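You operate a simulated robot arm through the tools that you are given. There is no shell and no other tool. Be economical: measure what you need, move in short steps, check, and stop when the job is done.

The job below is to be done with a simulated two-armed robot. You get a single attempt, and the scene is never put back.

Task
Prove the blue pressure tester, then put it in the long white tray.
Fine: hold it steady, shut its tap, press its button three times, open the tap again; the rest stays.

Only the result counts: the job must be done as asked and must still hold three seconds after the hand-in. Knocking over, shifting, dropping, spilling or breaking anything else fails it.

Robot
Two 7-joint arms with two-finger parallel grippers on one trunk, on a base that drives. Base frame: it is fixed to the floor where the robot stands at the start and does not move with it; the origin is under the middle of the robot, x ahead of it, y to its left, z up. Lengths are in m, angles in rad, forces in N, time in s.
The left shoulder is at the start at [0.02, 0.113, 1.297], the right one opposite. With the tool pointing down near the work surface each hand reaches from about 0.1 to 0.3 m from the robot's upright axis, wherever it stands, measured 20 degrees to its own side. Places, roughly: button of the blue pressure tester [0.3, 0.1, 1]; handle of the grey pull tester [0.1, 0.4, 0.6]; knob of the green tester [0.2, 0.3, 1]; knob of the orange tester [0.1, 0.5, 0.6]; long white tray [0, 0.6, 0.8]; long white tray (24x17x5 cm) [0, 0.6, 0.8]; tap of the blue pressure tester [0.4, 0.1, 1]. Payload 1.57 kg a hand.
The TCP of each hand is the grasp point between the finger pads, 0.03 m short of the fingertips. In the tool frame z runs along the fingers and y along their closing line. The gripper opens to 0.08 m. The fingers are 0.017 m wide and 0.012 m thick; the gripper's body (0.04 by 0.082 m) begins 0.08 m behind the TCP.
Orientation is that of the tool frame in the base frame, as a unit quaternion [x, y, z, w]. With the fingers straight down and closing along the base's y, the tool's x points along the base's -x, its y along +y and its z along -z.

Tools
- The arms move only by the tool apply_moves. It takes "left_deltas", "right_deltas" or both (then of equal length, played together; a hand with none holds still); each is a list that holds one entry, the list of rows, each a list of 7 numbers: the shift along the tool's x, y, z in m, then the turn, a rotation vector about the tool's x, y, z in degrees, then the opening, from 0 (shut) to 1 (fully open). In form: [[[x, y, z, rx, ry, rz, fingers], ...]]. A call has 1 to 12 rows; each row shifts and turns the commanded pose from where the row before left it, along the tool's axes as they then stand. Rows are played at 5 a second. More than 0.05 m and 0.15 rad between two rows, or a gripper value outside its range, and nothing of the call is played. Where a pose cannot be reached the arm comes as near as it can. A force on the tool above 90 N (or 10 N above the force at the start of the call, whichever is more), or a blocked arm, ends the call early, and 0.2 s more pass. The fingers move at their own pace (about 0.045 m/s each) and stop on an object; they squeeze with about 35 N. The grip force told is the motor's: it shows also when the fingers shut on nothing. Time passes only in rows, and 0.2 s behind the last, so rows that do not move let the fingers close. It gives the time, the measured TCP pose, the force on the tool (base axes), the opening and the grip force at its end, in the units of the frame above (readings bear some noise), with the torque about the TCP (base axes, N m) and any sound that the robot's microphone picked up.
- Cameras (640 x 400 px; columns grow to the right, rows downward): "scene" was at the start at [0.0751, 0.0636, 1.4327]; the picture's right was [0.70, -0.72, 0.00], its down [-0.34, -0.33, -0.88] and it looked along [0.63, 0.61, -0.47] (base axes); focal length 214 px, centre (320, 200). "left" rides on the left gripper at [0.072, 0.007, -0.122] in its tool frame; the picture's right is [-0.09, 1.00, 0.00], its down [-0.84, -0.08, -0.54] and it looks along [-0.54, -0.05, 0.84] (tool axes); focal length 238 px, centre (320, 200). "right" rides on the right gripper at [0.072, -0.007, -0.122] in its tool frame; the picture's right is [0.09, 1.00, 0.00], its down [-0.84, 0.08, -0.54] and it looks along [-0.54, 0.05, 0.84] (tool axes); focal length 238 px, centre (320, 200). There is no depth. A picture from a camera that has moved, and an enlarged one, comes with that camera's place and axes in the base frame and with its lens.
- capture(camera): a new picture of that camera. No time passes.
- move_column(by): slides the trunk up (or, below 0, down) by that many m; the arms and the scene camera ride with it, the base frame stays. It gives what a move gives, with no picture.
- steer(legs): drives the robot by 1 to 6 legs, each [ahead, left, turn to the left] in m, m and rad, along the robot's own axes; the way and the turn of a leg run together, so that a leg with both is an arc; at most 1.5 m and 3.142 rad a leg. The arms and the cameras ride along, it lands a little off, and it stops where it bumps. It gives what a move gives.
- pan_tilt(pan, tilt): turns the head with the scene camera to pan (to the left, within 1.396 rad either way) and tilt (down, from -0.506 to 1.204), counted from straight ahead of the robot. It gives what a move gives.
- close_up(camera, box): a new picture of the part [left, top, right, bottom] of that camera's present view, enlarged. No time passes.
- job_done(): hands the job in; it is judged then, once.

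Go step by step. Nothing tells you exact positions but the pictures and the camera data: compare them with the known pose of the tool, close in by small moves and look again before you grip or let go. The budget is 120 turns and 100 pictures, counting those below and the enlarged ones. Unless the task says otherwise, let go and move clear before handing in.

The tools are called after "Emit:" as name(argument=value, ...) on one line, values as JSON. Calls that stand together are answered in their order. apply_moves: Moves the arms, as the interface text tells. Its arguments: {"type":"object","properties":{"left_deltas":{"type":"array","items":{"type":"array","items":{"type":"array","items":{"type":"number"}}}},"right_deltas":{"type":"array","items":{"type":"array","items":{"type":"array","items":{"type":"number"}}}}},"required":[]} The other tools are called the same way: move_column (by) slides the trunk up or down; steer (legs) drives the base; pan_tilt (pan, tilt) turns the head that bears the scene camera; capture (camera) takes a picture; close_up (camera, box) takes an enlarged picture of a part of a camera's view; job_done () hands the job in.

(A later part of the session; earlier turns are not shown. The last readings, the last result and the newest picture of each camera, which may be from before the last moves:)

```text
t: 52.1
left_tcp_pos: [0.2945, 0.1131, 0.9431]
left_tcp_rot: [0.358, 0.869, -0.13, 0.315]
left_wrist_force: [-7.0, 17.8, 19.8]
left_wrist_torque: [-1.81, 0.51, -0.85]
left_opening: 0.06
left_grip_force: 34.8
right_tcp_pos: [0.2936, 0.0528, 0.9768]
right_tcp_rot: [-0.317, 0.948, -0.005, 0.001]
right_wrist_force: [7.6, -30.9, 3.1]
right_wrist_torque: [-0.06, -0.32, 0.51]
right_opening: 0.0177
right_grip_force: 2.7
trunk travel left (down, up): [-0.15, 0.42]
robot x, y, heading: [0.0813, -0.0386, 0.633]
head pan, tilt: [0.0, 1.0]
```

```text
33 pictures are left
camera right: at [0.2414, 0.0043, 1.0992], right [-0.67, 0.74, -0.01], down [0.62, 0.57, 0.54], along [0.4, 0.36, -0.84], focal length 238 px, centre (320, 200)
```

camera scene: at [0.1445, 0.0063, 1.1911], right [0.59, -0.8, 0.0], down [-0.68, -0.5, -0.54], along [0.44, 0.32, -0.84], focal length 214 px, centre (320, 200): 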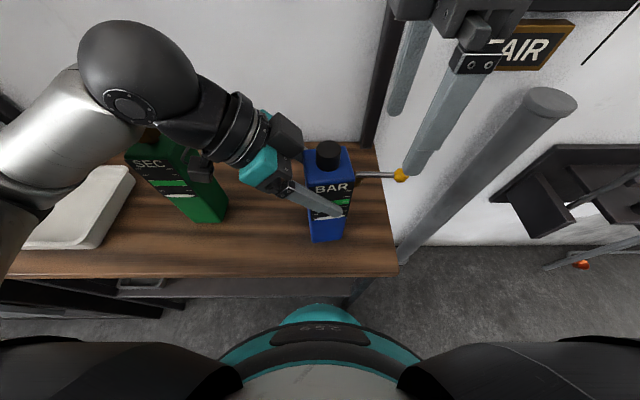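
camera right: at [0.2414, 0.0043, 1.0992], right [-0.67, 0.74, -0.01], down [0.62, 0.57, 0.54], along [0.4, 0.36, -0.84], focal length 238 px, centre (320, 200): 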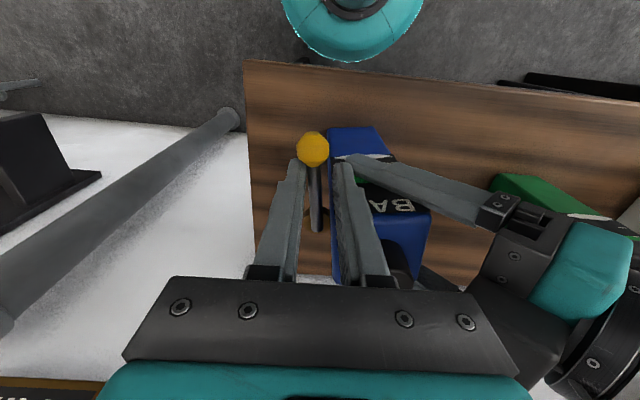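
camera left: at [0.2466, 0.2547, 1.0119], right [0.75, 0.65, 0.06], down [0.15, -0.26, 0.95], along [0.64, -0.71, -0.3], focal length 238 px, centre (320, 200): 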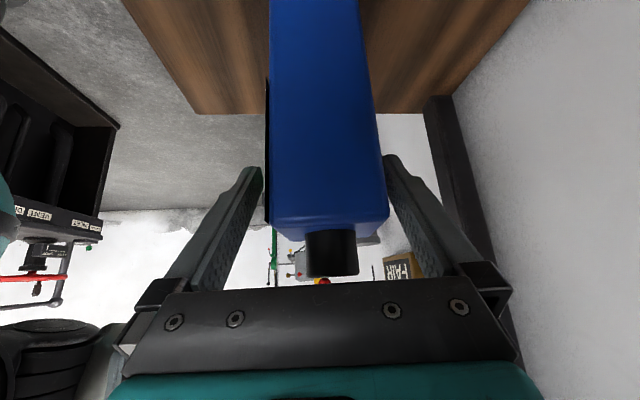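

The inner finger is touching the body front, so the last bit must be pushed from outside with closed fingers. I ease back, lift, close, and set down on the outer side of the lever.

Emit:
apply_moves(right_deltas=[[[0, -0.004, 0, 0, 0, -6, 0.3], [0, 0, 0, 0, 0, 0, 0.3], [0, 0, -0.03, 0, 0, 0, 0.3], [0, 0, -0.03, 0, 0, 0, 0.0], [0, -0.02, 0, 0, 0, 0, 0.0], [0, 0, 0, 0, 0, 0, 0.0]]])

Emit:
capture(camera="right")

```text
t: 53.5
left_tcp_pos: [0.2941, 0.1125, 0.9431]
left_tcp_rot: [0.362, 0.867, -0.132, 0.316]
left_wrist_force: [0.6, 0.4, 14.4]
left_wrist_torque: [0.83, 0.2, -0.1]
left_opening: 0.0599
left_grip_force: 34.7
right_tcp_pos: [0.3101, 0.0376, 1.0358]
right_tcp_rot: [-0.366, 0.931, 0.001, 0.0]
right_wrist_force: [0.1, -0.3, -0.2]
right_wrist_torque: [0.0, -0.01, 0.01]
right_opening: 0.0
right_grip_force: 21.3
trunk travel left (down, up): [-0.15, 0.42]
robot x, y, heading: [0.0834, -0.0422, 0.637]
head pan, tilt: [0.0, 1.0]
```

```text
32 pictures are left
camera right: at [0.2636, -0.0165, 1.1582], right [-0.74, 0.67, 0.0], down [0.56, 0.63, 0.54], along [0.36, 0.4, -0.84], focal length 238 px, centre (320, 200)
```

right: 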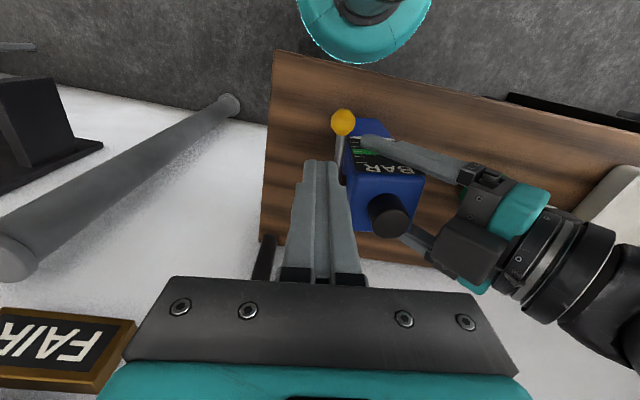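

Lever now lies nearly along the body side (≈81°). I step 6 mm outward, go down beside it and push gently inward to feel the stop.

Emit:
apply_moves(right_deltas=[[[0, -0.006, 0, 0, 0, 0, 0], [0, 0, 0.03, 0, 0, 0, 0], [0, 0, 0.03, 0, 0, 0, 0], [0, 0.006, 0, 0, 0, 0, 0], [0, 0.004, 0, 0, 0, 0, 0], [0, 0.004, 0, 0, 0, 0, 0]]])

Emit:
capture(camera="right")

```text
t: 54.9
left_tcp_pos: [0.2942, 0.1124, 0.943]
left_tcp_rot: [0.359, 0.869, -0.13, 0.315]
left_wrist_force: [-11.2, 16.4, 15.5]
left_wrist_torque: [-0.92, -0.3, -0.83]
left_opening: 0.0603
left_grip_force: 34.8
right_tcp_pos: [0.3067, 0.0408, 0.9779]
right_tcp_rot: [-0.365, 0.931, -0.006, 0.004]
right_wrist_force: [19.0, -26.2, 11.4]
right_wrist_torque: [-0.41, -0.22, 0.14]
right_opening: 0.0001
right_grip_force: 20.8
trunk travel left (down, up): [-0.15, 0.42]
robot x, y, heading: [0.0785, -0.0436, 0.634]
head pan, tilt: [0.0, 1.0]
```

```text
31 pictures are left
camera right: at [0.2583, -0.0131, 1.0989], right [-0.74, 0.67, -0.01], down [0.56, 0.63, 0.54], along [0.37, 0.4, -0.84], focal length 238 px, centre (320, 200)
```

right: 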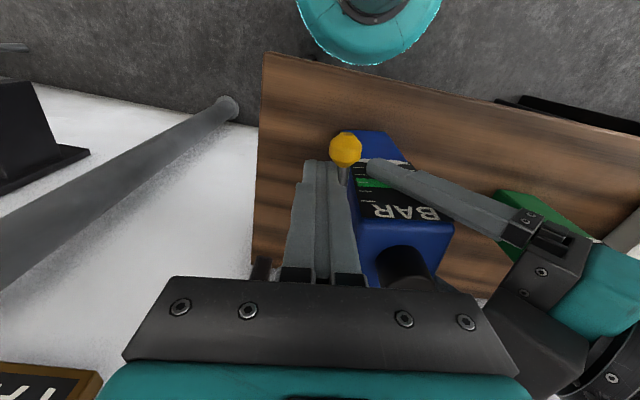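

The lever is at its stop (32 N, no more travel): shut. I back off, raise the closed right hand, and take a look before going over the button.

Emit:
apply_moves(right_deltas=[[[0, -0.012, 0, 0, 0, 0, 0], [0, 0, -0.045, 0, 0, 0, 0], [0, 0, -0.045, 0, 0, 0, 0], [0, 0, -0.04, 0, 0, 0, 0]]])

Emit:
close_up(camera="scene", box=[200, 80, 440, 260])

Emit:
capture(camera="right")

```text
t: 55.9
left_tcp_pos: [0.2947, 0.1126, 0.9431]
left_tcp_rot: [0.36, 0.867, -0.132, 0.317]
left_wrist_force: [-1.6, 1.0, 14.3]
left_wrist_torque: [0.72, 0.48, 0.11]
left_opening: 0.06
left_grip_force: 34.6
right_tcp_pos: [0.3097, 0.0352, 1.1039]
right_tcp_rot: [-0.364, 0.932, -0.001, -0.004]
right_wrist_force: [0.2, 0.0, -0.7]
right_wrist_torque: [0.0, 0.0, -0.01]
right_opening: 0.0
right_grip_force: 20.5
trunk travel left (down, up): [-0.15, 0.42]
robot x, y, heading: [0.0824, -0.0443, 0.632]
head pan, tilt: [0.0, 1.0]
```

```text
2.22 times, centred on (320, 170) of scene
camera zoom: at [0.1537, 0.0153, 1.2094], right [0.61, -0.79, 0.0], down [-0.55, -0.42, -0.72], along [0.57, 0.44, -0.69], focal length 477 px, centre (320, 267)
```

zoom: 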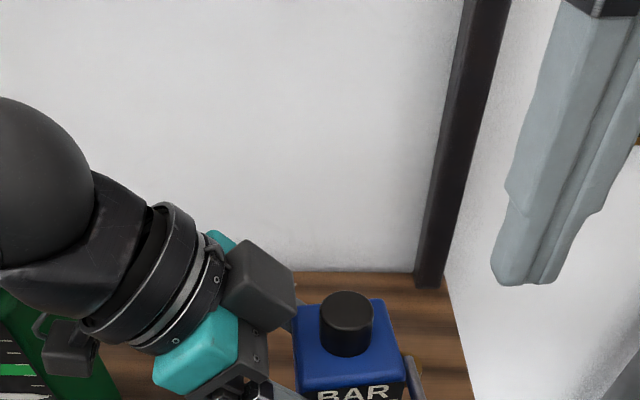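

```text
29 pictures are left
camera right: at [0.2638, -0.0191, 1.2267], right [-0.74, 0.67, 0.0], down [0.56, 0.63, 0.54], along [0.36, 0.4, -0.84], focal length 238 px, centre (320, 200)
```

right: 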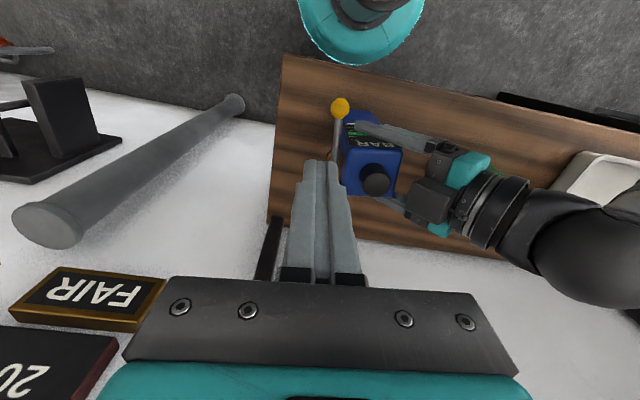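

Button centre ≈ (0.295, 0.104), top z≈1.02. I bring the closed fingertips over it, staying 3 cm above.

Emit:
apply_moves(right_deltas=[[[-0.0181, 0.0289, 0, 0, 0, 0, 0], [-0.0181, 0.0289, 0, 0, 0, 0, 0], [0, 0, 0.02, 0, 0, 0, 0], [0, 0, 0, 0, 0, 0, 0]]])

Emit:
capture(camera="right")

Emit:
capture(camera="scene")

```text
t: 56.9
left_tcp_pos: [0.2945, 0.1124, 0.9439]
left_tcp_rot: [0.36, 0.868, -0.131, 0.316]
left_wrist_force: [-0.3, 1.3, 11.3]
left_wrist_torque: [0.53, 0.5, -0.11]
left_opening: 0.0599
left_grip_force: 35.4
right_tcp_pos: [0.2967, 0.1028, 1.0863]
right_tcp_rot: [-0.364, 0.931, 0.001, 0.0]
right_wrist_force: [0.0, 0.4, 0.4]
right_wrist_torque: [-0.04, -0.01, -0.02]
right_opening: 0.0
right_grip_force: 20.8
trunk travel left (down, up): [-0.15, 0.42]
robot x, y, heading: [0.0808, -0.0393, 0.632]
head pan, tilt: [0.0, 1.0]
```

```text
28 pictures are left
camera right: at [0.251, 0.0474, 1.2089], right [-0.74, 0.67, 0.0], down [0.56, 0.62, 0.54], along [0.36, 0.4, -0.84], focal length 238 px, centre (320, 200)
```

right: 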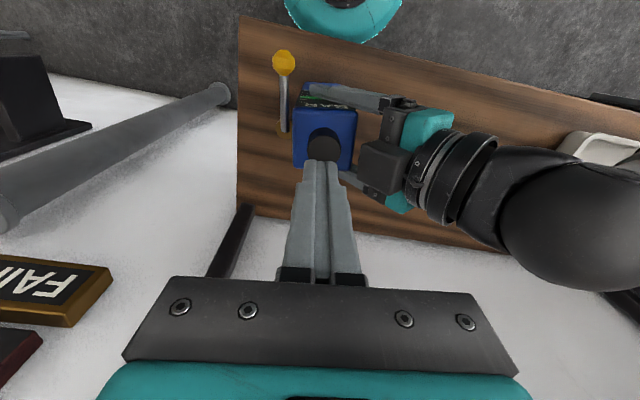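

```text
27 pictures are left
camera scene: at [0.1446, 0.0062, 1.1912], right [0.59, -0.8, 0.0], down [-0.68, -0.5, -0.54], along [0.43, 0.32, -0.84], focal length 214 px, centre (320, 200)
```

scene: 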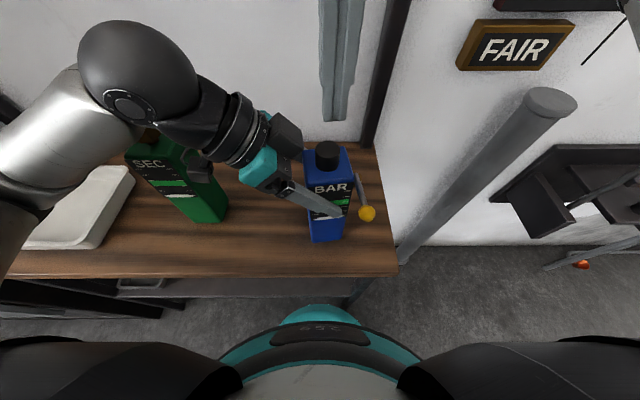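

Alignment over the button is right. I lower slowly to find its top.

Emit:
apply_moves(right_deltas=[[[0, 0, 0.015, 0, 0, 0, 0], [0, 0, 0.013, 0, 0, 0, 0], [0, 0, 0.004, 0, 0, 0, 0], [0, 0, 0.004, 0, 0, 0, 0]]])

Emit:
close_up(camera="right", box=[240, 80, 440, 240])

```text
t: 57.9
left_tcp_pos: [0.2939, 0.113, 0.9433]
left_tcp_rot: [0.36, 0.867, -0.132, 0.317]
left_wrist_force: [-0.8, -0.2, 9.2]
left_wrist_torque: [0.36, 0.41, 0.01]
left_opening: 0.0598
left_grip_force: 34.9
right_tcp_pos: [0.2994, 0.1039, 1.0491]
right_tcp_rot: [-0.364, 0.931, 0.001, 0.0]
right_wrist_force: [0.7, 0.5, -1.0]
right_wrist_torque: [0.0, 0.0, -0.02]
right_opening: 0.0
right_grip_force: 21.4
trunk travel left (down, up): [-0.15, 0.42]
robot x, y, heading: [0.0827, -0.0436, 0.639]
head pan, tilt: [0.0, 1.0]
```

```text
2.50 times, centred on (340, 160) of right
camera zoom: at [0.252, 0.0484, 1.1722], right [-0.74, 0.67, 0.0], down [0.56, 0.63, 0.54], along [0.36, 0.4, -0.84], focal length 596 px, centre (270, 300)
```

zoom: 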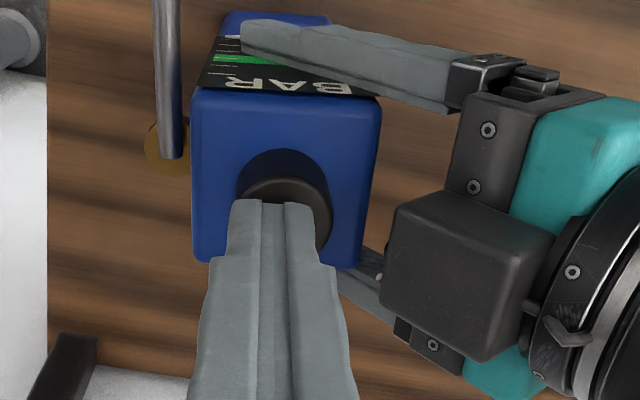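

Not yet touching at tip z≈1.019; I go down in 3 mm steps and watch the force.

Emit:
apply_moves(right_deltas=[[[0, 0.002, 0.003, 0, 0, 0, 0], [0, 0, 0.003, 0, 0, 0, 0]]])

```text
t: 58.5
left_tcp_pos: [0.2942, 0.113, 0.9439]
left_tcp_rot: [0.361, 0.867, -0.132, 0.316]
left_wrist_force: [-1.4, 0.0, 9.5]
left_wrist_torque: [0.31, 0.39, 0.02]
left_opening: 0.0599
left_grip_force: 34.9
right_tcp_pos: [0.2977, 0.1053, 1.0447]
right_tcp_rot: [-0.365, 0.931, -0.001, -0.001]
right_wrist_force: [0.4, -0.5, -0.6]
right_wrist_torque: [-0.01, -0.02, 0.0]
right_opening: 0.0
right_grip_force: 20.8
trunk travel left (down, up): [-0.15, 0.42]
robot x, y, heading: [0.0798, -0.0389, 0.633]
head pan, tilt: [0.0, 1.0]
```

Emit:
apply_moves(right_deltas=[[[0, 0, 0.003, 0, 0, 0, 0], [0, 0, 0.003, 0, 0, 0, 0]]])

```text
t: 59.1
left_tcp_pos: [0.2942, 0.1127, 0.9429]
left_tcp_rot: [0.361, 0.867, -0.133, 0.316]
left_wrist_force: [-0.7, -2.0, 6.8]
left_wrist_torque: [0.52, 0.41, 0.1]
left_opening: 0.0599
left_grip_force: 35.5
right_tcp_pos: [0.2967, 0.1052, 1.0381]
right_tcp_rot: [-0.366, 0.931, 0.0, 0.0]
right_wrist_force: [1.5, 2.8, 4.3]
right_wrist_torque: [0.08, -0.03, 0.03]
right_opening: 0.0
right_grip_force: 21.4
trunk travel left (down, up): [-0.15, 0.42]
robot x, y, heading: [0.0803, -0.0399, 0.636]
head pan, tilt: [0.0, 1.0]
```

Contact begins (4 N at tip z≈1.008). I press further, watching for the end of travel.

Emit:
apply_moves(right_deltas=[[[0, 0, 0.002, 0, 0, 0, 0], [0, 0, 0.002, 0, 0, 0, 0]]])

```text
t: 59.7
left_tcp_pos: [0.2936, 0.1132, 0.9436]
left_tcp_rot: [0.36, 0.868, -0.131, 0.316]
left_wrist_force: [-0.6, -2.2, 6.5]
left_wrist_torque: [0.57, 0.24, 0.03]
left_opening: 0.06
left_grip_force: 35.0
right_tcp_pos: [0.2981, 0.105, 1.0348]
right_tcp_rot: [-0.365, 0.931, 0.001, 0.001]
right_wrist_force: [1.9, 2.6, 6.6]
right_wrist_torque: [0.1, -0.03, -0.02]
right_opening: 0.0
right_grip_force: 21.0
trunk travel left (down, up): [-0.15, 0.42]
robot x, y, heading: [0.0794, -0.0408, 0.636]
head pan, tilt: [0.0, 1.0]
heard: click
```

A click: first press registered. I release fully and press a second time the same way.

Emit:
apply_moves(right_deltas=[[[0, 0, -0.008, 0, 0, 0, 0], [0, 0, -0.008, 0, 0, 0, 0], [0, 0, 0, 0, 0, 0, 0]]])

Emit:
apply_moves(right_deltas=[[[0, 0, 0.006, 0, 0, 0, 0], [0, 0, 0.004, 0, 0, 0, 0], [0, 0, 0.003, 0, 0, 0, 0], [0, 0, 0.003, 0, 0, 0, 0], [0, 0, 0.0005, 0, 0, 0, 0]]])

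```text
t: 60.5
left_tcp_pos: [0.2944, 0.113, 0.942]
left_tcp_rot: [0.36, 0.868, -0.132, 0.316]
left_wrist_force: [-1.3, -1.5, 6.0]
left_wrist_torque: [0.26, 0.24, 0.04]
left_opening: 0.06
left_grip_force: 34.7
right_tcp_pos: [0.2986, 0.103, 1.0496]
right_tcp_rot: [-0.364, 0.931, 0.0, -0.001]
right_wrist_force: [0.3, 0.8, -0.5]
right_wrist_torque: [-0.01, -0.02, 0.0]
right_opening: 0.0
right_grip_force: 21.6
trunk travel left (down, up): [-0.15, 0.42]
robot x, y, heading: [0.0829, -0.0389, 0.637]
head pan, tilt: [0.0, 1.0]
```

```text
t: 61.7
left_tcp_pos: [0.2939, 0.1123, 0.9429]
left_tcp_rot: [0.36, 0.868, -0.132, 0.316]
left_wrist_force: [0.8, 0.7, 3.2]
left_wrist_torque: [-0.21, 0.28, 0.07]
left_opening: 0.0597
left_grip_force: 34.9
right_tcp_pos: [0.2989, 0.1042, 1.0337]
right_tcp_rot: [-0.365, 0.931, 0.001, 0.0]
right_wrist_force: [-0.1, -3.3, 6.7]
right_wrist_torque: [-0.09, 0.03, 0.03]
right_opening: 0.0002
right_grip_force: 21.2
trunk travel left (down, up): [-0.15, 0.42]
robot x, y, heading: [0.0758, -0.0396, 0.637]
head pan, tilt: [0.0, 1.0]
heard: click
```

Second click heard. Release and press a third time.

Emit:
apply_moves(right_deltas=[[[0, 0, -0.008, 0, 0, 0, 0], [0, 0, -0.0085, 0, 0, 0, 0], [0, 0, 0, 0, 0, 0, 0]]])

Emit:
apply_moves(right_deltas=[[[0, 0, 0.006, 0, 0, 0, 0], [0, 0, 0.004, 0, 0, 0, 0], [0, 0, 0.003, 0, 0, 0, 0], [0, 0, 0.003, 0, 0, 0, 0], [0, 0, 0.0005, 0, 0, 0, 0]]])

```text
t: 62.5
left_tcp_pos: [0.2937, 0.1111, 0.9436]
left_tcp_rot: [0.361, 0.867, -0.131, 0.317]
left_wrist_force: [-1.8, -1.4, 4.1]
left_wrist_torque: [0.11, 0.32, 0.0]
left_opening: 0.0599
left_grip_force: 35.3
right_tcp_pos: [0.2977, 0.1054, 1.0499]
right_tcp_rot: [-0.365, 0.931, 0.0, 0.0]
right_wrist_force: [0.6, 0.9, -0.3]
right_wrist_torque: [0.0, 0.02, 0.04]
right_opening: 0.0002
right_grip_force: 21.0
trunk travel left (down, up): [-0.15, 0.42]
robot x, y, heading: [0.0787, -0.0383, 0.634]
head pan, tilt: [0.0, 1.0]
```

```text
t: 63.7
left_tcp_pos: [0.2943, 0.1132, 0.9438]
left_tcp_rot: [0.36, 0.867, -0.132, 0.317]
left_wrist_force: [-0.6, -3.1, 2.2]
left_wrist_torque: [0.59, 0.2, 0.0]
left_opening: 0.0599
left_grip_force: 34.4
right_tcp_pos: [0.2977, 0.1057, 1.0328]
right_tcp_rot: [-0.365, 0.931, 0.0, 0.0]
right_wrist_force: [0.7, 3.2, 7.4]
right_wrist_torque: [0.17, -0.05, 0.0]
right_opening: 0.0001
right_grip_force: 21.7
trunk travel left (down, up): [-0.15, 0.42]
robot x, y, heading: [0.0822, -0.0401, 0.634]
head pan, tilt: [0.0, 1.0]
heard: click
```

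Three clicks in all. I raise the right hand, move it above the lever's ball in front of the tester, and open the fingers to straddle the ball.

Emit:
apply_moves(right_deltas=[[[0, 0, -0.03, 0, 0, 0, 0], [0, 0, -0.03, 0, 0, 0, 0], [0.0285, -0.0207, 0, 0, 0, 0, 0], [0.0285, -0.0207, 0, 0, 0, 0, 0.45], [0, 0, 0.04, 0, 0, 0, 0.45], [0, 0, 0, 0, 0, 0, 0.45]]])

Emit:
capture(camera="right")

```text
t: 65.0
left_tcp_pos: [0.2945, 0.1137, 0.9427]
left_tcp_rot: [0.36, 0.868, -0.131, 0.317]
left_wrist_force: [-1.2, -0.1, -0.3]
left_wrist_torque: [0.32, 0.0, 0.0]
left_opening: 0.0598
left_grip_force: 35.0
right_tcp_pos: [0.2929, 0.0574, 1.0719]
right_tcp_rot: [-0.305, 0.951, 0.012, -0.053]
right_wrist_force: [-0.4, -0.3, -0.3]
right_wrist_torque: [0.01, 0.01, 0.01]
right_opening: 0.0358
right_grip_force: 0.0
trunk travel left (down, up): [-0.15, 0.42]
robot x, y, heading: [0.081, -0.043, 0.635]
head pan, tilt: [0.0, 1.0]
stopped in row 6 (right hand): the arm was blocked; the commanded pose is now the measured one
```

```text
25 pictures are left
camera right: at [0.2533, 0.0101, 1.1997], right [-0.65, 0.76, 0.06], down [0.69, 0.55, 0.47], along [0.32, 0.35, -0.88], focal length 238 px, centre (320, 200)
```

right: 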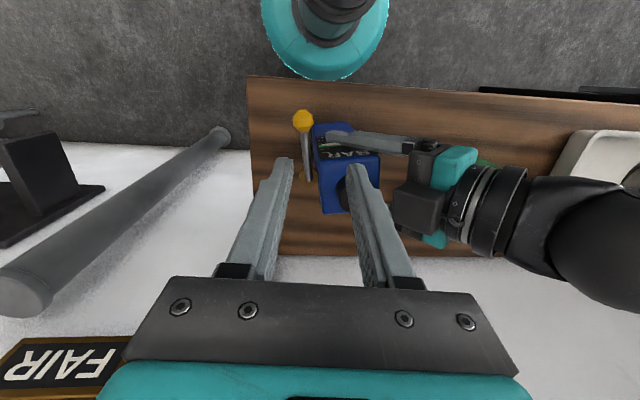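

The right wrist met the head there. I tilt the head up out of the way and restore the right hand's angle while moving outward.

Emit:
pan_tilt(pan=0.0, tilt=0.5)

Emit:
apply_moves(right_deltas=[[[0, -0.014, 0, 1.75, -2.6, -3.6, 0.36], [0, -0.014, 0, 1.75, -2.6, -3.6, 0.36], [0, 0, 0, 0, 0, 0, 0.36]]])

Emit:
capture(camera="right")

```text
t: 65.9
left_tcp_pos: [0.2941, 0.1124, 0.9425]
left_tcp_rot: [0.359, 0.868, -0.131, 0.317]
left_wrist_force: [0.3, 0.0, -2.3]
left_wrist_torque: [0.36, 0.03, 0.01]
left_opening: 0.06
left_grip_force: 34.8
right_tcp_pos: [0.2922, 0.0561, 1.0724]
right_tcp_rot: [-0.309, 0.95, 0.013, -0.05]
right_wrist_force: [0.3, 0.3, -0.5]
right_wrist_torque: [-0.02, 0.01, -0.03]
right_opening: 0.0362
right_grip_force: 0.0
trunk travel left (down, up): [-0.15, 0.42]
robot x, y, heading: [0.0818, -0.0421, 0.635]
head pan, tilt: [0.0, 0.499]
```

```text
t: 66.7
left_tcp_pos: [0.2946, 0.1133, 0.9427]
left_tcp_rot: [0.36, 0.868, -0.132, 0.317]
left_wrist_force: [-0.8, 0.7, -3.3]
left_wrist_torque: [0.43, 0.03, 0.0]
left_opening: 0.0597
left_grip_force: 35.2
right_tcp_pos: [0.3092, 0.0352, 1.0727]
right_tcp_rot: [-0.368, 0.93, 0.0, 0.003]
right_wrist_force: [0.2, 0.2, -0.7]
right_wrist_torque: [0.0, 0.01, -0.01]
right_opening: 0.0289
right_grip_force: 0.0
trunk travel left (down, up): [-0.15, 0.42]
robot x, y, heading: [0.0807, -0.0434, 0.639]
head pan, tilt: [0.0, 0.499]
```

```text
24 pictures are left
camera right: at [0.2629, -0.0212, 1.1936], right [-0.75, 0.66, 0.0], down [0.55, 0.63, 0.55], along [0.36, 0.41, -0.84], focal length 238 px, centre (320, 200)
```

right: 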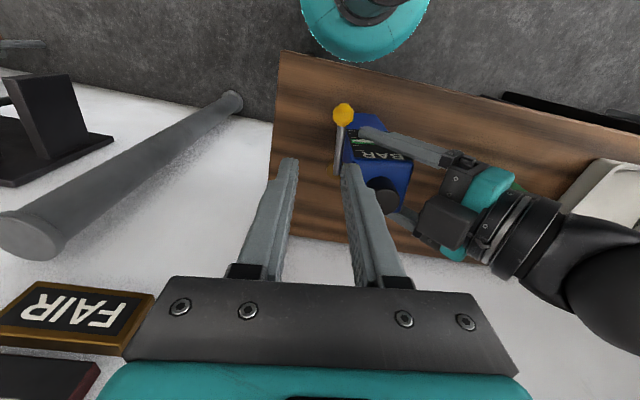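

Now shift over the lever end at lower height and check the straddle.

Emit:
apply_moves(right_deltas=[[[0, 0, 0.04, 0, 0, 0, 0.36], [0.0053, 0.0186, 0, 0, 0, 0, 0.36], [0, 0, 0, 0, 0, 0, 0.36]]])

Emit:
capture(camera="right")

```text
t: 67.5
left_tcp_pos: [0.2941, 0.1125, 0.9434]
left_tcp_rot: [0.359, 0.868, -0.132, 0.317]
left_wrist_force: [-0.7, 0.0, -2.9]
left_wrist_torque: [0.24, 0.02, 0.02]
left_opening: 0.06
left_grip_force: 35.6
right_tcp_pos: [0.2955, 0.0438, 1.0301]
right_tcp_rot: [-0.367, 0.93, 0.002, 0.003]
right_wrist_force: [0.3, -0.2, -0.6]
right_wrist_torque: [0.0, 0.0, -0.03]
right_opening: 0.0288
right_grip_force: 0.2
trunk travel left (down, up): [-0.15, 0.42]
robot x, y, heading: [0.0827, -0.0399, 0.635]
head pan, tilt: [0.0, 0.499]
```

```text
23 pictures are left
camera right: at [0.2471, -0.0114, 1.1518], right [-0.75, 0.66, 0.0], down [0.56, 0.63, 0.55], along [0.36, 0.41, -0.84], focal length 238 px, centre (320, 200)
```

right: 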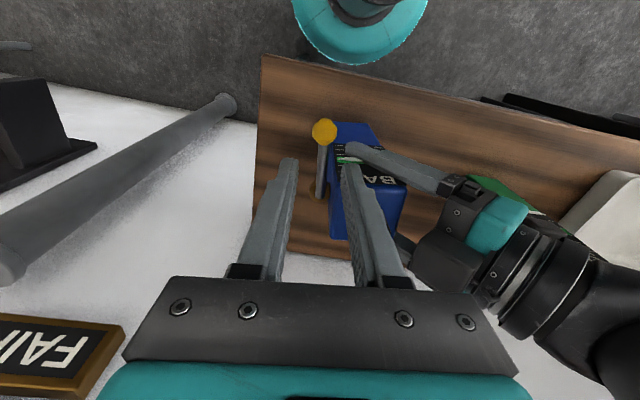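

Centred over the lever. Lower the last 5 cm gently.

Emit:
apply_moves(right_deltas=[[[0.002, 0, 0.02, 0, 0, 0, 0.36], [0, 0, 0.018, 0, 0, 0, 0.36], [0, 0, 0.016, 0, 0, 0, 0.36], [0, 0, 0, 0, 0, 0, 0.36]]])

Emit:
capture(camera="right")

```text
t: 68.5
left_tcp_pos: [0.2936, 0.1127, 0.9436]
left_tcp_rot: [0.36, 0.868, -0.132, 0.317]
left_wrist_force: [-0.5, -0.4, -3.0]
left_wrist_torque: [0.21, 0.06, 0.03]
left_opening: 0.06
left_grip_force: 35.2
right_tcp_pos: [0.2939, 0.0421, 0.9764]
right_tcp_rot: [-0.367, 0.93, 0.0, 0.003]
right_wrist_force: [0.4, 0.1, 0.4]
right_wrist_torque: [-0.02, 0.03, -0.01]
right_opening: 0.0289
right_grip_force: 0.0
trunk travel left (down, up): [-0.15, 0.42]
robot x, y, heading: [0.0798, -0.0458, 0.641]
head pan, tilt: [0.0, 0.499]
```

```text
22 pictures are left
camera right: at [0.2459, -0.0134, 1.0981], right [-0.75, 0.66, 0.0], down [0.56, 0.63, 0.55], along [0.36, 0.41, -0.84], focal length 238 px, centre (320, 200)
```

right: 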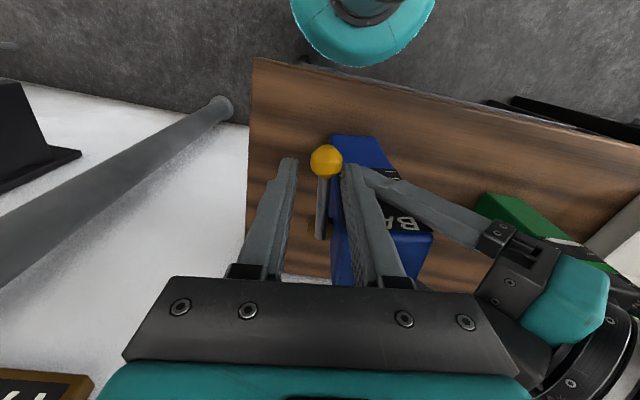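

Straddling the ball end. I swing it back outward along the arc, 60° for now.

Emit:
apply_moves(right_deltas=[[[-0.0004, -0.0063, 0, 0, 0, -7.5, 0.36], [-0.0004, -0.0063, 0, 0, 0, -7.5, 0.36], [-0.0004, -0.0063, 0, 0, 0, -7.5, 0.36], [-0.0004, -0.0063, 0, 0, 0, -7.5, 0.36], [-0.0004, -0.0063, 0, 0, 0, -7.5, 0.36], [-0.0004, -0.0063, 0, 0, 0, -7.5, 0.36], [-0.0004, -0.0063, 0, 0, 0, -7.5, 0.36], [-0.0004, -0.0063, 0, 0, 0, -7.5, 0.36]]])

Emit:
capture(camera="right")

```text
t: 70.3
left_tcp_pos: [0.2941, 0.1125, 0.9427]
left_tcp_rot: [0.36, 0.868, -0.132, 0.317]
left_wrist_force: [0.5, -1.3, -4.1]
left_wrist_torque: [0.03, 0.11, 0.15]
left_opening: 0.0598
left_grip_force: 35.2
right_tcp_pos: [0.3387, 0.0295, 0.9769]
right_tcp_rot: [0.784, -0.621, 0.0, -0.005]
right_wrist_force: [-1.9, 0.3, 0.0]
right_wrist_torque: [-0.01, 0.02, -0.04]
right_opening: 0.0301
right_grip_force: 1.1
trunk travel left (down, up): [-0.15, 0.42]
robot x, y, heading: [0.0808, -0.0426, 0.633]
head pan, tilt: [0.0, 0.499]
```

```text
21 pictures are left
camera right: at [0.362, -0.0407, 1.0983], right [-0.95, -0.32, -0.01], down [-0.27, 0.79, 0.54], along [-0.17, 0.52, -0.84], focal length 238 px, centre (320, 200)
```

right: 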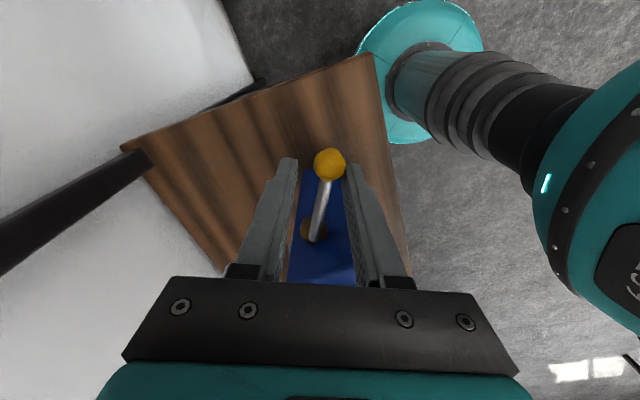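

Following nicely. I continue to the open stop.

Emit:
apply_moves(right_deltas=[[[-0.003, -0.006, 0, 0, 0, -7.5, 0.36], [-0.0014, -0.006, 0, 0, 0, -7.5, 0.36], [-0.0004, -0.0058, 0, 0, 0, -7.5, 0.36], [-0.0004, -0.0058, 0, 0, 0, -7.5, 0.36], [0, 0, 0, 0, 0, 0, 0.36]]])

Emit:
capture(camera="right")

```text
t: 71.5
left_tcp_pos: [0.2944, 0.1134, 0.9422]
left_tcp_rot: [0.362, 0.868, -0.132, 0.315]
left_wrist_force: [-7.7, 2.3, 0.1]
left_wrist_torque: [0.47, 0.0, -0.22]
left_opening: 0.06
left_grip_force: 34.8
right_tcp_pos: [0.3251, 0.0406, 0.9808]
right_tcp_rot: [0.917, -0.398, 0.003, -0.003]
right_wrist_force: [6.1, 0.0, -2.3]
right_wrist_torque: [-0.04, -0.09, -0.14]
right_opening: 0.0319
right_grip_force: 1.4
right hand out of reach, approached as far as the arm can: row 3, 4
trunk travel left (down, up): [-0.15, 0.42]
robot x, y, heading: [0.0801, -0.0394, 0.635]
head pan, tilt: [0.0, 0.499]
```

```text
20 pictures are left
camera right: at [0.3792, -0.0088, 1.1028], right [-0.67, -0.75, -0.01], down [-0.63, 0.56, 0.54], along [-0.4, 0.36, -0.84], focal length 238 px, centre (320, 200)
```

right: 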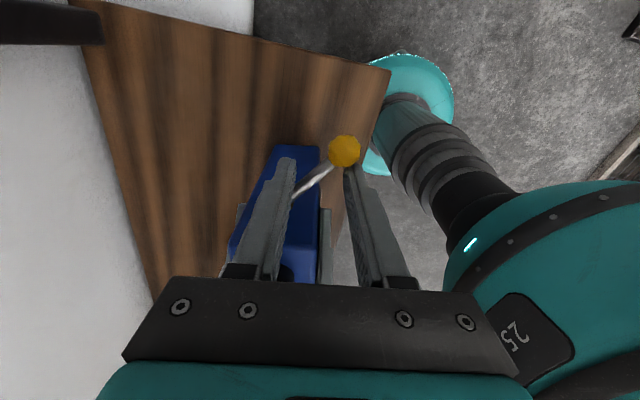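

Reach is the limit here, with the lever at about 90°, so I change to pushing from my side with closed fingers: lift, close, turn back a bit, and go behind the lever.

Emit:
apply_moves(right_deltas=[[[0, 0, -0.025, 0, 0, 0, 0.4], [0, 0, -0.03, 0, 0, 0, 0.4], [0, 0, 0, 0, 0, 7.5, 0], [0, 0, 0, 0, 0, 7.5, 0], [0, 0, 0, 0, 0, 7.5, 0], [0, 0, 0, 0, 0, 7.5, 0], [0, 0.0218, 0, 0, 0, 0, 0], [0, 0, 0, 0, 0, 0, 0]]])

Emit:
capture(camera="right")

```text
t: 73.3
left_tcp_pos: [0.2942, 0.1137, 0.9441]
left_tcp_rot: [0.359, 0.868, -0.132, 0.317]
left_wrist_force: [-0.1, 0.6, -2.5]
left_wrist_torque: [0.27, 0.06, 0.02]
left_opening: 0.0599
left_grip_force: 35.2
right_tcp_pos: [0.303, 0.0334, 1.035]
right_tcp_rot: [0.782, -0.623, 0.001, -0.003]
right_wrist_force: [0.1, -0.2, 0.3]
right_wrist_torque: [0.01, 0.01, 0.0]
right_opening: 0.0001
right_grip_force: 21.1
trunk travel left (down, up): [-0.15, 0.42]
robot x, y, heading: [0.0801, -0.0415, 0.635]
head pan, tilt: [0.0, 0.499]
```

```text
19 pictures are left
camera right: at [0.3267, -0.0358, 1.1566], right [-0.95, -0.31, -0.01], down [-0.27, 0.8, 0.54], along [-0.17, 0.52, -0.84], focal length 238 px, centre (320, 200)
```

right: 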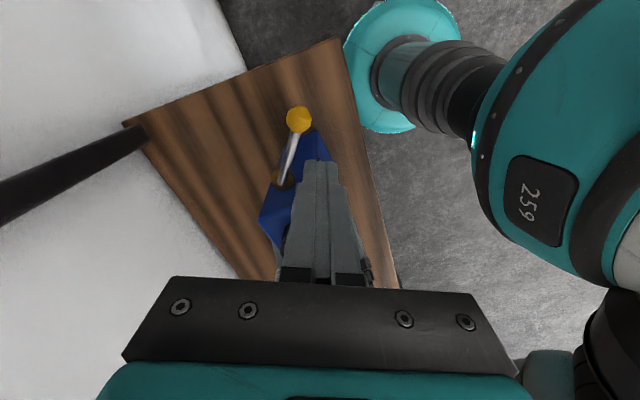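

Lever at −88°, fingers just behind it. Lower and push it toward the wall.

Emit:
apply_moves(right_deltas=[[[0, 0, 0.03, 0, 0, 0, 0], [0, 0, 0.029, 0, 0, 0, 0], [0.001, -0.01, 0, 0, 0, 0, 0], [0.001, -0.01, 0, 0, 0, 0, 0], [0.001, -0.01, 0, 0, 0, 0, 0], [0, -0.008, 0, 0, 0, 0, 0]]])

Emit:
capture(camera="right")

```text
t: 74.7
left_tcp_pos: [0.2977, 0.1135, 0.9437]
left_tcp_rot: [0.356, 0.869, -0.13, 0.318]
left_wrist_force: [25.3, -1.4, -13.2]
left_wrist_torque: [0.5, 0.74, 1.38]
left_opening: 0.0596
left_grip_force: 35.0
right_tcp_pos: [0.3396, 0.041, 0.9739]
right_tcp_rot: [0.785, -0.62, -0.002, -0.002]
right_wrist_force: [-23.6, 2.2, 6.6]
right_wrist_torque: [0.1, 0.28, 0.26]
right_opening: 0.0
right_grip_force: 20.9
trunk travel left (down, up): [-0.15, 0.42]
robot x, y, heading: [0.0799, -0.0396, 0.64]
head pan, tilt: [0.0, 0.499]
```

```text
18 pictures are left
camera right: at [0.3647, -0.0288, 1.0958], right [-0.95, -0.32, 0.0], down [-0.27, 0.79, 0.55], along [-0.18, 0.52, -0.84], focal length 238 px, centre (320, 200)
```

right: 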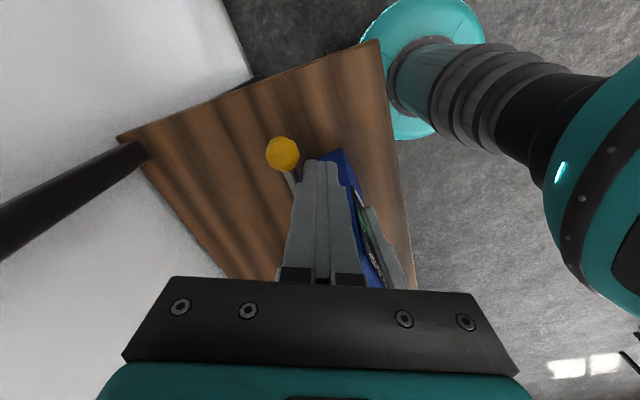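

24 N at the stop and the lever is back where it began: open. I back off, raise the right hand out of the way, and check with the scene camera.

Emit:
apply_moves(right_deltas=[[[0, 0.015, 0, 0, 0, 0, 0], [0, 0, -0.045, 0, 0, 0, 0], [0, 0, -0.045, 0, 0, 0, 0], [0.03, 0, -0.03, 0, 0, 0, 0], [0.03, 0.01, -0.03, 0, 0, 0, 0], [0.03, 0.01, -0.03, 0, 0, 0, 0], [0, 0, 0, 0, 0, 0, 0]]])

Emit:
pan_tilt(pan=0.0, tilt=0.9)

Emit:
capture(camera="scene")

Emit:
close_up(camera="scene", box=[270, 130, 430, 260])

```text
t: 76.3
left_tcp_pos: [0.2949, 0.1126, 0.9433]
left_tcp_rot: [0.361, 0.868, -0.132, 0.316]
left_wrist_force: [-1.1, -0.1, -2.1]
left_wrist_torque: [-0.02, 0.01, -0.07]
left_opening: 0.06
left_grip_force: 34.7
right_tcp_pos: [0.3264, -0.0552, 1.1548]
right_tcp_rot: [0.783, -0.622, 0.001, -0.003]
right_wrist_force: [-0.5, -0.1, -0.8]
right_wrist_torque: [0.03, -0.01, -0.02]
right_opening: 0.0001
right_grip_force: 21.9
trunk travel left (down, up): [-0.15, 0.42]
robot x, y, heading: [0.0787, -0.0399, 0.635]
head pan, tilt: [0.0, 0.499]
```

```text
t: 77.2
left_tcp_pos: [0.2945, 0.114, 0.944]
left_tcp_rot: [0.36, 0.868, -0.132, 0.317]
left_wrist_force: [-1.6, -0.8, -1.3]
left_wrist_torque: [-0.12, -0.03, -0.08]
left_opening: 0.06
left_grip_force: 34.9
right_tcp_pos: [0.3282, -0.0551, 1.1541]
right_tcp_rot: [0.783, -0.622, 0.001, -0.004]
right_wrist_force: [0.0, 0.5, 0.0]
right_wrist_torque: [-0.02, 0.03, 0.01]
right_opening: 0.0003
right_grip_force: 21.1
trunk travel left (down, up): [-0.15, 0.42]
robot x, y, heading: [0.0839, -0.0427, 0.637]
head pan, tilt: [0.0, 0.901]
```

```text
17 pictures are left
camera scene: at [0.1496, 0.0099, 1.1984], right [0.59, -0.8, 0.0], down [-0.63, -0.47, -0.62], along [0.5, 0.37, -0.78], focal length 214 px, centre (320, 200)
```

scene: 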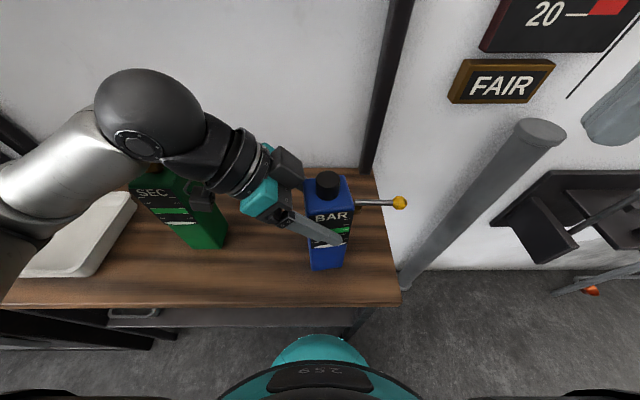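

```text
3.08 times, centred on (350, 195) of scene
camera zoom: at [0.1496, 0.0099, 1.1984], right [0.59, -0.8, 0.0], down [-0.63, -0.47, -0.62], along [0.5, 0.37, -0.78], focal length 660 px, centre (228, 215)
```

zoom: 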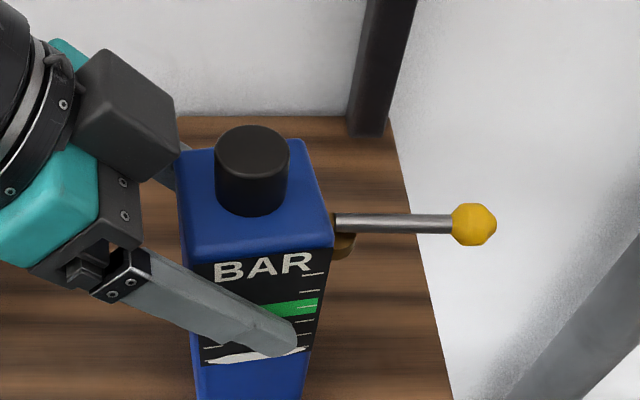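

Tap open, everything else in place. Now lift with the trunk, back away from the bench, and raise more.

Emit:
move_column(by=0.06)

Emit:
steer(legs=[[-0.12, 0, 0]])

Emit:
move_column(by=0.15)

Emit:
pan_tilt(pan=0.5, tilt=0.7)

Emit:
capture(camera="scene")

```text
t: 78.2
left_tcp_pos: [0.2946, 0.1139, 1.003]
left_tcp_rot: [0.359, 0.868, -0.131, 0.316]
left_wrist_force: [0.4, -0.6, -7.8]
left_wrist_torque: [0.04, 0.08, -0.01]
left_opening: 0.0601
left_grip_force: 35.2
right_tcp_pos: [0.3283, -0.0548, 1.2149]
right_tcp_rot: [0.783, -0.623, 0.0, -0.003]
right_wrist_force: [0.9, 0.4, 0.1]
right_wrist_torque: [0.0, -0.02, -0.02]
right_opening: 0.0004
right_grip_force: 21.8
trunk travel left (down, up): [-0.21, 0.36]
robot x, y, heading: [0.0817, -0.0407, 0.637]
head pan, tilt: [0.0, 0.901]
```

```text
t: 79.4
left_tcp_pos: [0.1976, 0.0419, 1.0029]
left_tcp_rot: [0.358, 0.869, -0.131, 0.316]
left_wrist_force: [-0.3, -0.3, -8.2]
left_wrist_torque: [0.06, 0.03, 0.02]
left_opening: 0.06
left_grip_force: 35.3
right_tcp_pos: [0.2326, -0.1251, 1.2154]
right_tcp_rot: [0.784, -0.621, 0.001, -0.004]
right_wrist_force: [-0.6, 0.9, -0.6]
right_wrist_torque: [0.02, -0.07, 0.05]
right_opening: 0.0001
right_grip_force: 22.0
trunk travel left (down, up): [-0.21, 0.36]
robot x, y, heading: [-0.0137, -0.1108, 0.635]
head pan, tilt: [0.0, 0.901]
```

```text
t: 81.2
left_tcp_pos: [0.1991, 0.0427, 1.1531]
left_tcp_rot: [0.359, 0.868, -0.132, 0.317]
left_wrist_force: [0.7, 0.8, -8.2]
left_wrist_torque: [0.09, 0.06, -0.02]
left_opening: 0.0599
left_grip_force: 35.0
right_tcp_pos: [0.2329, -0.1249, 1.365]
right_tcp_rot: [0.784, -0.62, 0.0, -0.003]
right_wrist_force: [-0.4, -0.2, -0.4]
right_wrist_torque: [0.0, 0.02, 0.0]
right_opening: 0.0
right_grip_force: 21.1
trunk travel left (down, up): [-0.36, 0.21]
robot x, y, heading: [-0.0157, -0.1121, 0.642]
head pan, tilt: [0.0, 0.901]
```

```text
t: 82.1
left_tcp_pos: [0.1986, 0.0431, 1.1529]
left_tcp_rot: [0.359, 0.868, -0.132, 0.317]
left_wrist_force: [-0.4, 0.1, -8.1]
left_wrist_torque: [0.04, 0.06, -0.05]
left_opening: 0.0598
left_grip_force: 34.9
right_tcp_pos: [0.2325, -0.124, 1.3645]
right_tcp_rot: [0.785, -0.62, 0.0, -0.004]
right_wrist_force: [-0.5, -0.5, 0.2]
right_wrist_torque: [0.0, 0.02, 0.0]
right_opening: 0.0003
right_grip_force: 21.2
trunk travel left (down, up): [-0.36, 0.21]
robot x, y, heading: [-0.0141, -0.1121, 0.642]
head pan, tilt: [0.499, 0.7]
```

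```text
15 pictures are left
camera scene: at [0.0292, -0.0284, 1.4244], right [0.91, -0.42, 0.0], down [-0.27, -0.59, -0.76], along [0.32, 0.69, -0.64], focal length 214 px, centre (320, 200)
```

scene: 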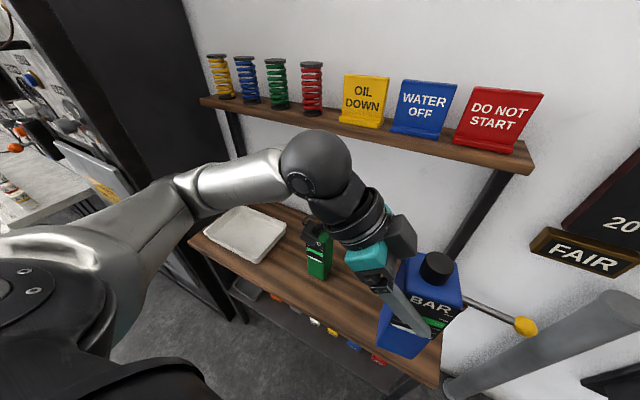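

Clear view: tray centre ≈ (0.004, 0.551), a tall cabinet beyond the bench's left end. I drive left along the bench and turn a bit left so that the left elbow keeps away from the cabinet.

Emit:
steer(legs=[[0, 0.39, 0], [0, 0, 0.43]])

Emit:
pan_tilt(pan=0.1, tilt=0.85)

Emit:
capture(camera="scene")

```text
t: 85.8
left_tcp_pos: [-0.1178, 0.4281, 1.1534]
left_tcp_rot: [0.165, 0.925, -0.062, 0.337]
left_wrist_force: [-0.3, 0.6, -8.1]
left_wrist_torque: [0.0, 0.05, -0.02]
left_opening: 0.0602
left_grip_force: 35.1
right_tcp_pos: [-0.016, 0.2911, 1.3653]
right_tcp_rot: [0.898, -0.439, 0.0, -0.002]
right_wrist_force: [0.2, 0.2, -0.3]
right_wrist_torque: [0.0, 0.02, -0.02]
right_opening: 0.0001
right_grip_force: 21.3
trunk travel left (down, up): [-0.36, 0.21]
robot x, y, heading: [-0.2481, 0.2009, 1.071]
head pan, tilt: [0.499, 0.7]
```

```text
t: 86.7
left_tcp_pos: [-0.1173, 0.429, 1.153]
left_tcp_rot: [0.165, 0.925, -0.062, 0.337]
left_wrist_force: [-0.5, -0.7, -8.6]
left_wrist_torque: [0.02, 0.1, 0.02]
left_opening: 0.06
left_grip_force: 34.9
right_tcp_pos: [-0.0168, 0.2923, 1.3639]
right_tcp_rot: [0.898, -0.439, 0.0, -0.003]
right_wrist_force: [0.1, 0.0, 0.2]
right_wrist_torque: [0.0, 0.0, 0.01]
right_opening: 0.0
right_grip_force: 20.8
trunk travel left (down, up): [-0.36, 0.21]
robot x, y, heading: [-0.2471, 0.201, 1.069]
head pan, tilt: [0.099, 0.85]
```

```text
14 pictures are left
camera scene: at [-0.211, 0.2806, 1.4122], right [0.92, -0.39, 0.0], down [-0.29, -0.69, -0.66], along [0.26, 0.61, -0.75], focal length 214 px, centre (320, 200)
```

scene: 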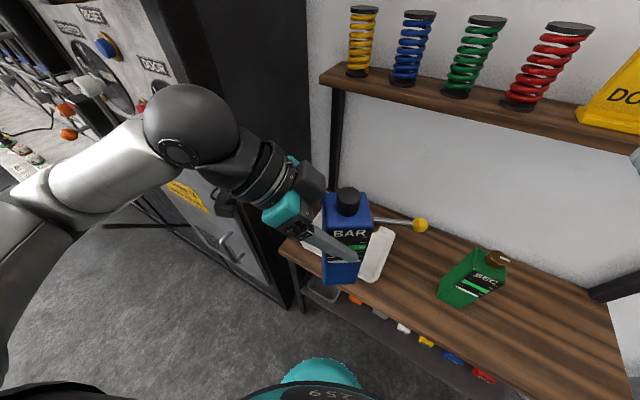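

Good. I lower the trunk 10 cm (tester bottom still above the tray rim) and drive in so the tester comes over the tray.

Emit:
move_column(by=-0.09)

Emit:
steer(legs=[[0.1225, -0.0356, 0]])

Emit:
capture(camera="scene")

Emit:
capture(camera="left")

```text
t: 88.0
left_tcp_pos: [-0.1159, 0.429, 1.0627]
left_tcp_rot: [0.166, 0.925, -0.062, 0.337]
left_wrist_force: [-0.5, 0.5, -8.2]
left_wrist_torque: [0.02, 0.04, 0.01]
left_opening: 0.0598
left_grip_force: 34.8
right_tcp_pos: [-0.0154, 0.2917, 1.2749]
right_tcp_rot: [0.899, -0.439, -0.001, -0.004]
right_wrist_force: [-0.2, -0.1, 0.2]
right_wrist_torque: [-0.01, 0.02, -0.01]
right_opening: 0.0001
right_grip_force: 21.2
trunk travel left (down, up): [-0.27, 0.3]
robot x, y, heading: [-0.2472, 0.1977, 1.069]
head pan, tilt: [0.099, 0.85]
```

```text
t: 89.2
left_tcp_pos: [-0.0285, 0.519, 1.0619]
left_tcp_rot: [0.165, 0.925, -0.062, 0.336]
left_wrist_force: [-1.0, 0.8, -7.7]
left_wrist_torque: [0.05, 0.08, 0.02]
left_opening: 0.06
left_grip_force: 34.6
right_tcp_pos: [0.0727, 0.3799, 1.2745]
right_tcp_rot: [0.898, -0.439, 0.0, -0.003]
right_wrist_force: [0.5, -0.2, 0.1]
right_wrist_torque: [-0.03, 0.02, 0.01]
right_opening: 0.0
right_grip_force: 21.5
trunk travel left (down, up): [-0.27, 0.3]
robot x, y, heading: [-0.1586, 0.2872, 1.073]
head pan, tilt: [0.099, 0.85]
```

```text
13 pictures are left
camera scene: at [-0.122, 0.3704, 1.3221], right [0.92, -0.39, 0.0], down [-0.29, -0.69, -0.66], along [0.26, 0.61, -0.75], focal length 214 px, centre (320, 200)
```

scene: 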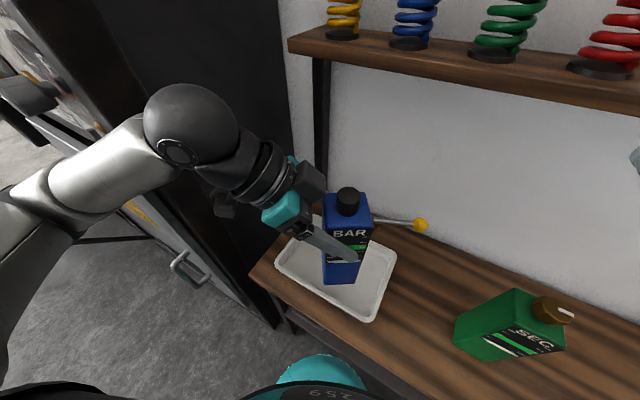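

```text
12 pictures are left
camera left: at [-0.1516, 0.5713, 1.1094], right [0.41, 0.91, 0.06], down [0.25, -0.17, 0.95], along [0.88, -0.38, -0.3], focal length 238 px, centre (320, 200)
```

left: 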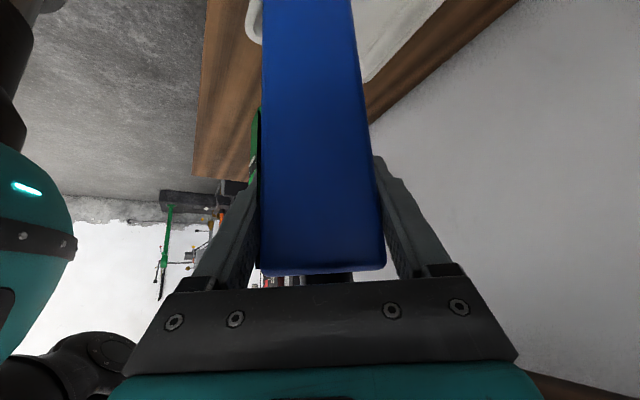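

The tester is over the tray's front part; I move it about 4 cm inward to centre it, then lower.

Emit:
apply_moves(left_deltas=[[[-0.005, 0.021, 0.0042, 0, 0, 0, 0.3], [-0.005, 0.021, 0.0042, 0, 0, 0, 0.3], [0, 0, 0, 0, 0, 0, 0.3]]])

Emit:
capture(camera="scene")

```text
t: 90.0
left_tcp_pos: [-0.0021, 0.5525, 1.0625]
left_tcp_rot: [0.165, 0.925, -0.062, 0.336]
left_wrist_force: [0.6, 0.6, -7.0]
left_wrist_torque: [0.03, 0.09, -0.01]
left_opening: 0.0601
left_grip_force: 34.7
right_tcp_pos: [0.0715, 0.3798, 1.275]
right_tcp_rot: [0.898, -0.439, 0.0, -0.003]
right_wrist_force: [-0.2, 0.2, -0.4]
right_wrist_torque: [0.01, -0.02, 0.0]
right_opening: 0.0
right_grip_force: 21.4
trunk travel left (down, up): [-0.27, 0.3]
robot x, y, heading: [-0.1582, 0.2882, 1.068]
head pan, tilt: [0.099, 0.85]
```

```text
11 pictures are left
camera scene: at [-0.1228, 0.3696, 1.3222], right [0.92, -0.39, 0.0], down [-0.29, -0.69, -0.66], along [0.26, 0.61, -0.75], focal length 214 px, centre (320, 200)
```

scene: 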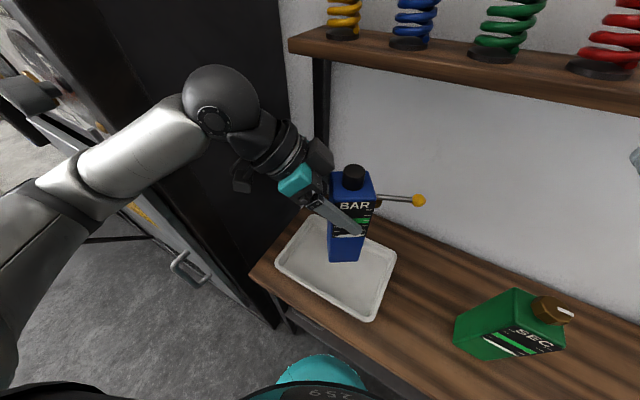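

Well placed. Lower the trunk 10 cm.

Emit:
move_column(by=-0.1)

Emit:
capture(camera="scene")

```text
t: 91.3
left_tcp_pos: [-0.0009, 0.5488, 0.9636]
left_tcp_rot: [0.166, 0.926, -0.059, 0.334]
left_wrist_force: [-0.7, -0.1, -7.6]
left_wrist_torque: [0.0, 0.05, -0.02]
left_opening: 0.0599
left_grip_force: 34.8
right_tcp_pos: [0.0714, 0.3729, 1.1746]
right_tcp_rot: [0.898, -0.44, -0.002, -0.007]
right_wrist_force: [0.0, -0.4, -0.3]
right_wrist_torque: [-0.01, -0.02, 0.0]
right_opening: 0.0001
right_grip_force: 20.9
trunk travel left (down, up): [-0.17, 0.4]
robot x, y, heading: [-0.1566, 0.2884, 1.065]
head pan, tilt: [0.099, 0.85]
```

```text
10 pictures are left
camera scene: at [-0.1219, 0.3618, 1.2226], right [0.92, -0.39, 0.0], down [-0.29, -0.69, -0.66], along [0.26, 0.61, -0.75], focal length 214 px, centre (320, 200)
```

scene: 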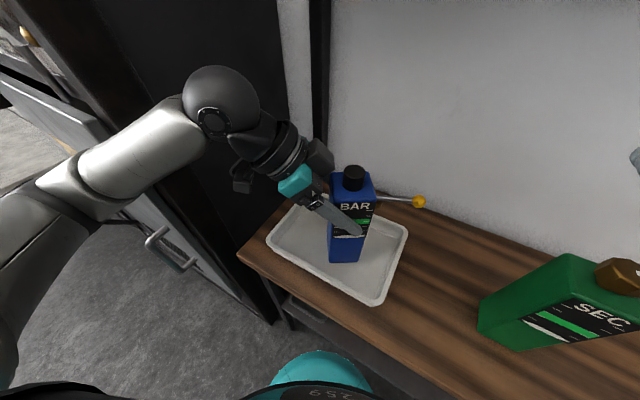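

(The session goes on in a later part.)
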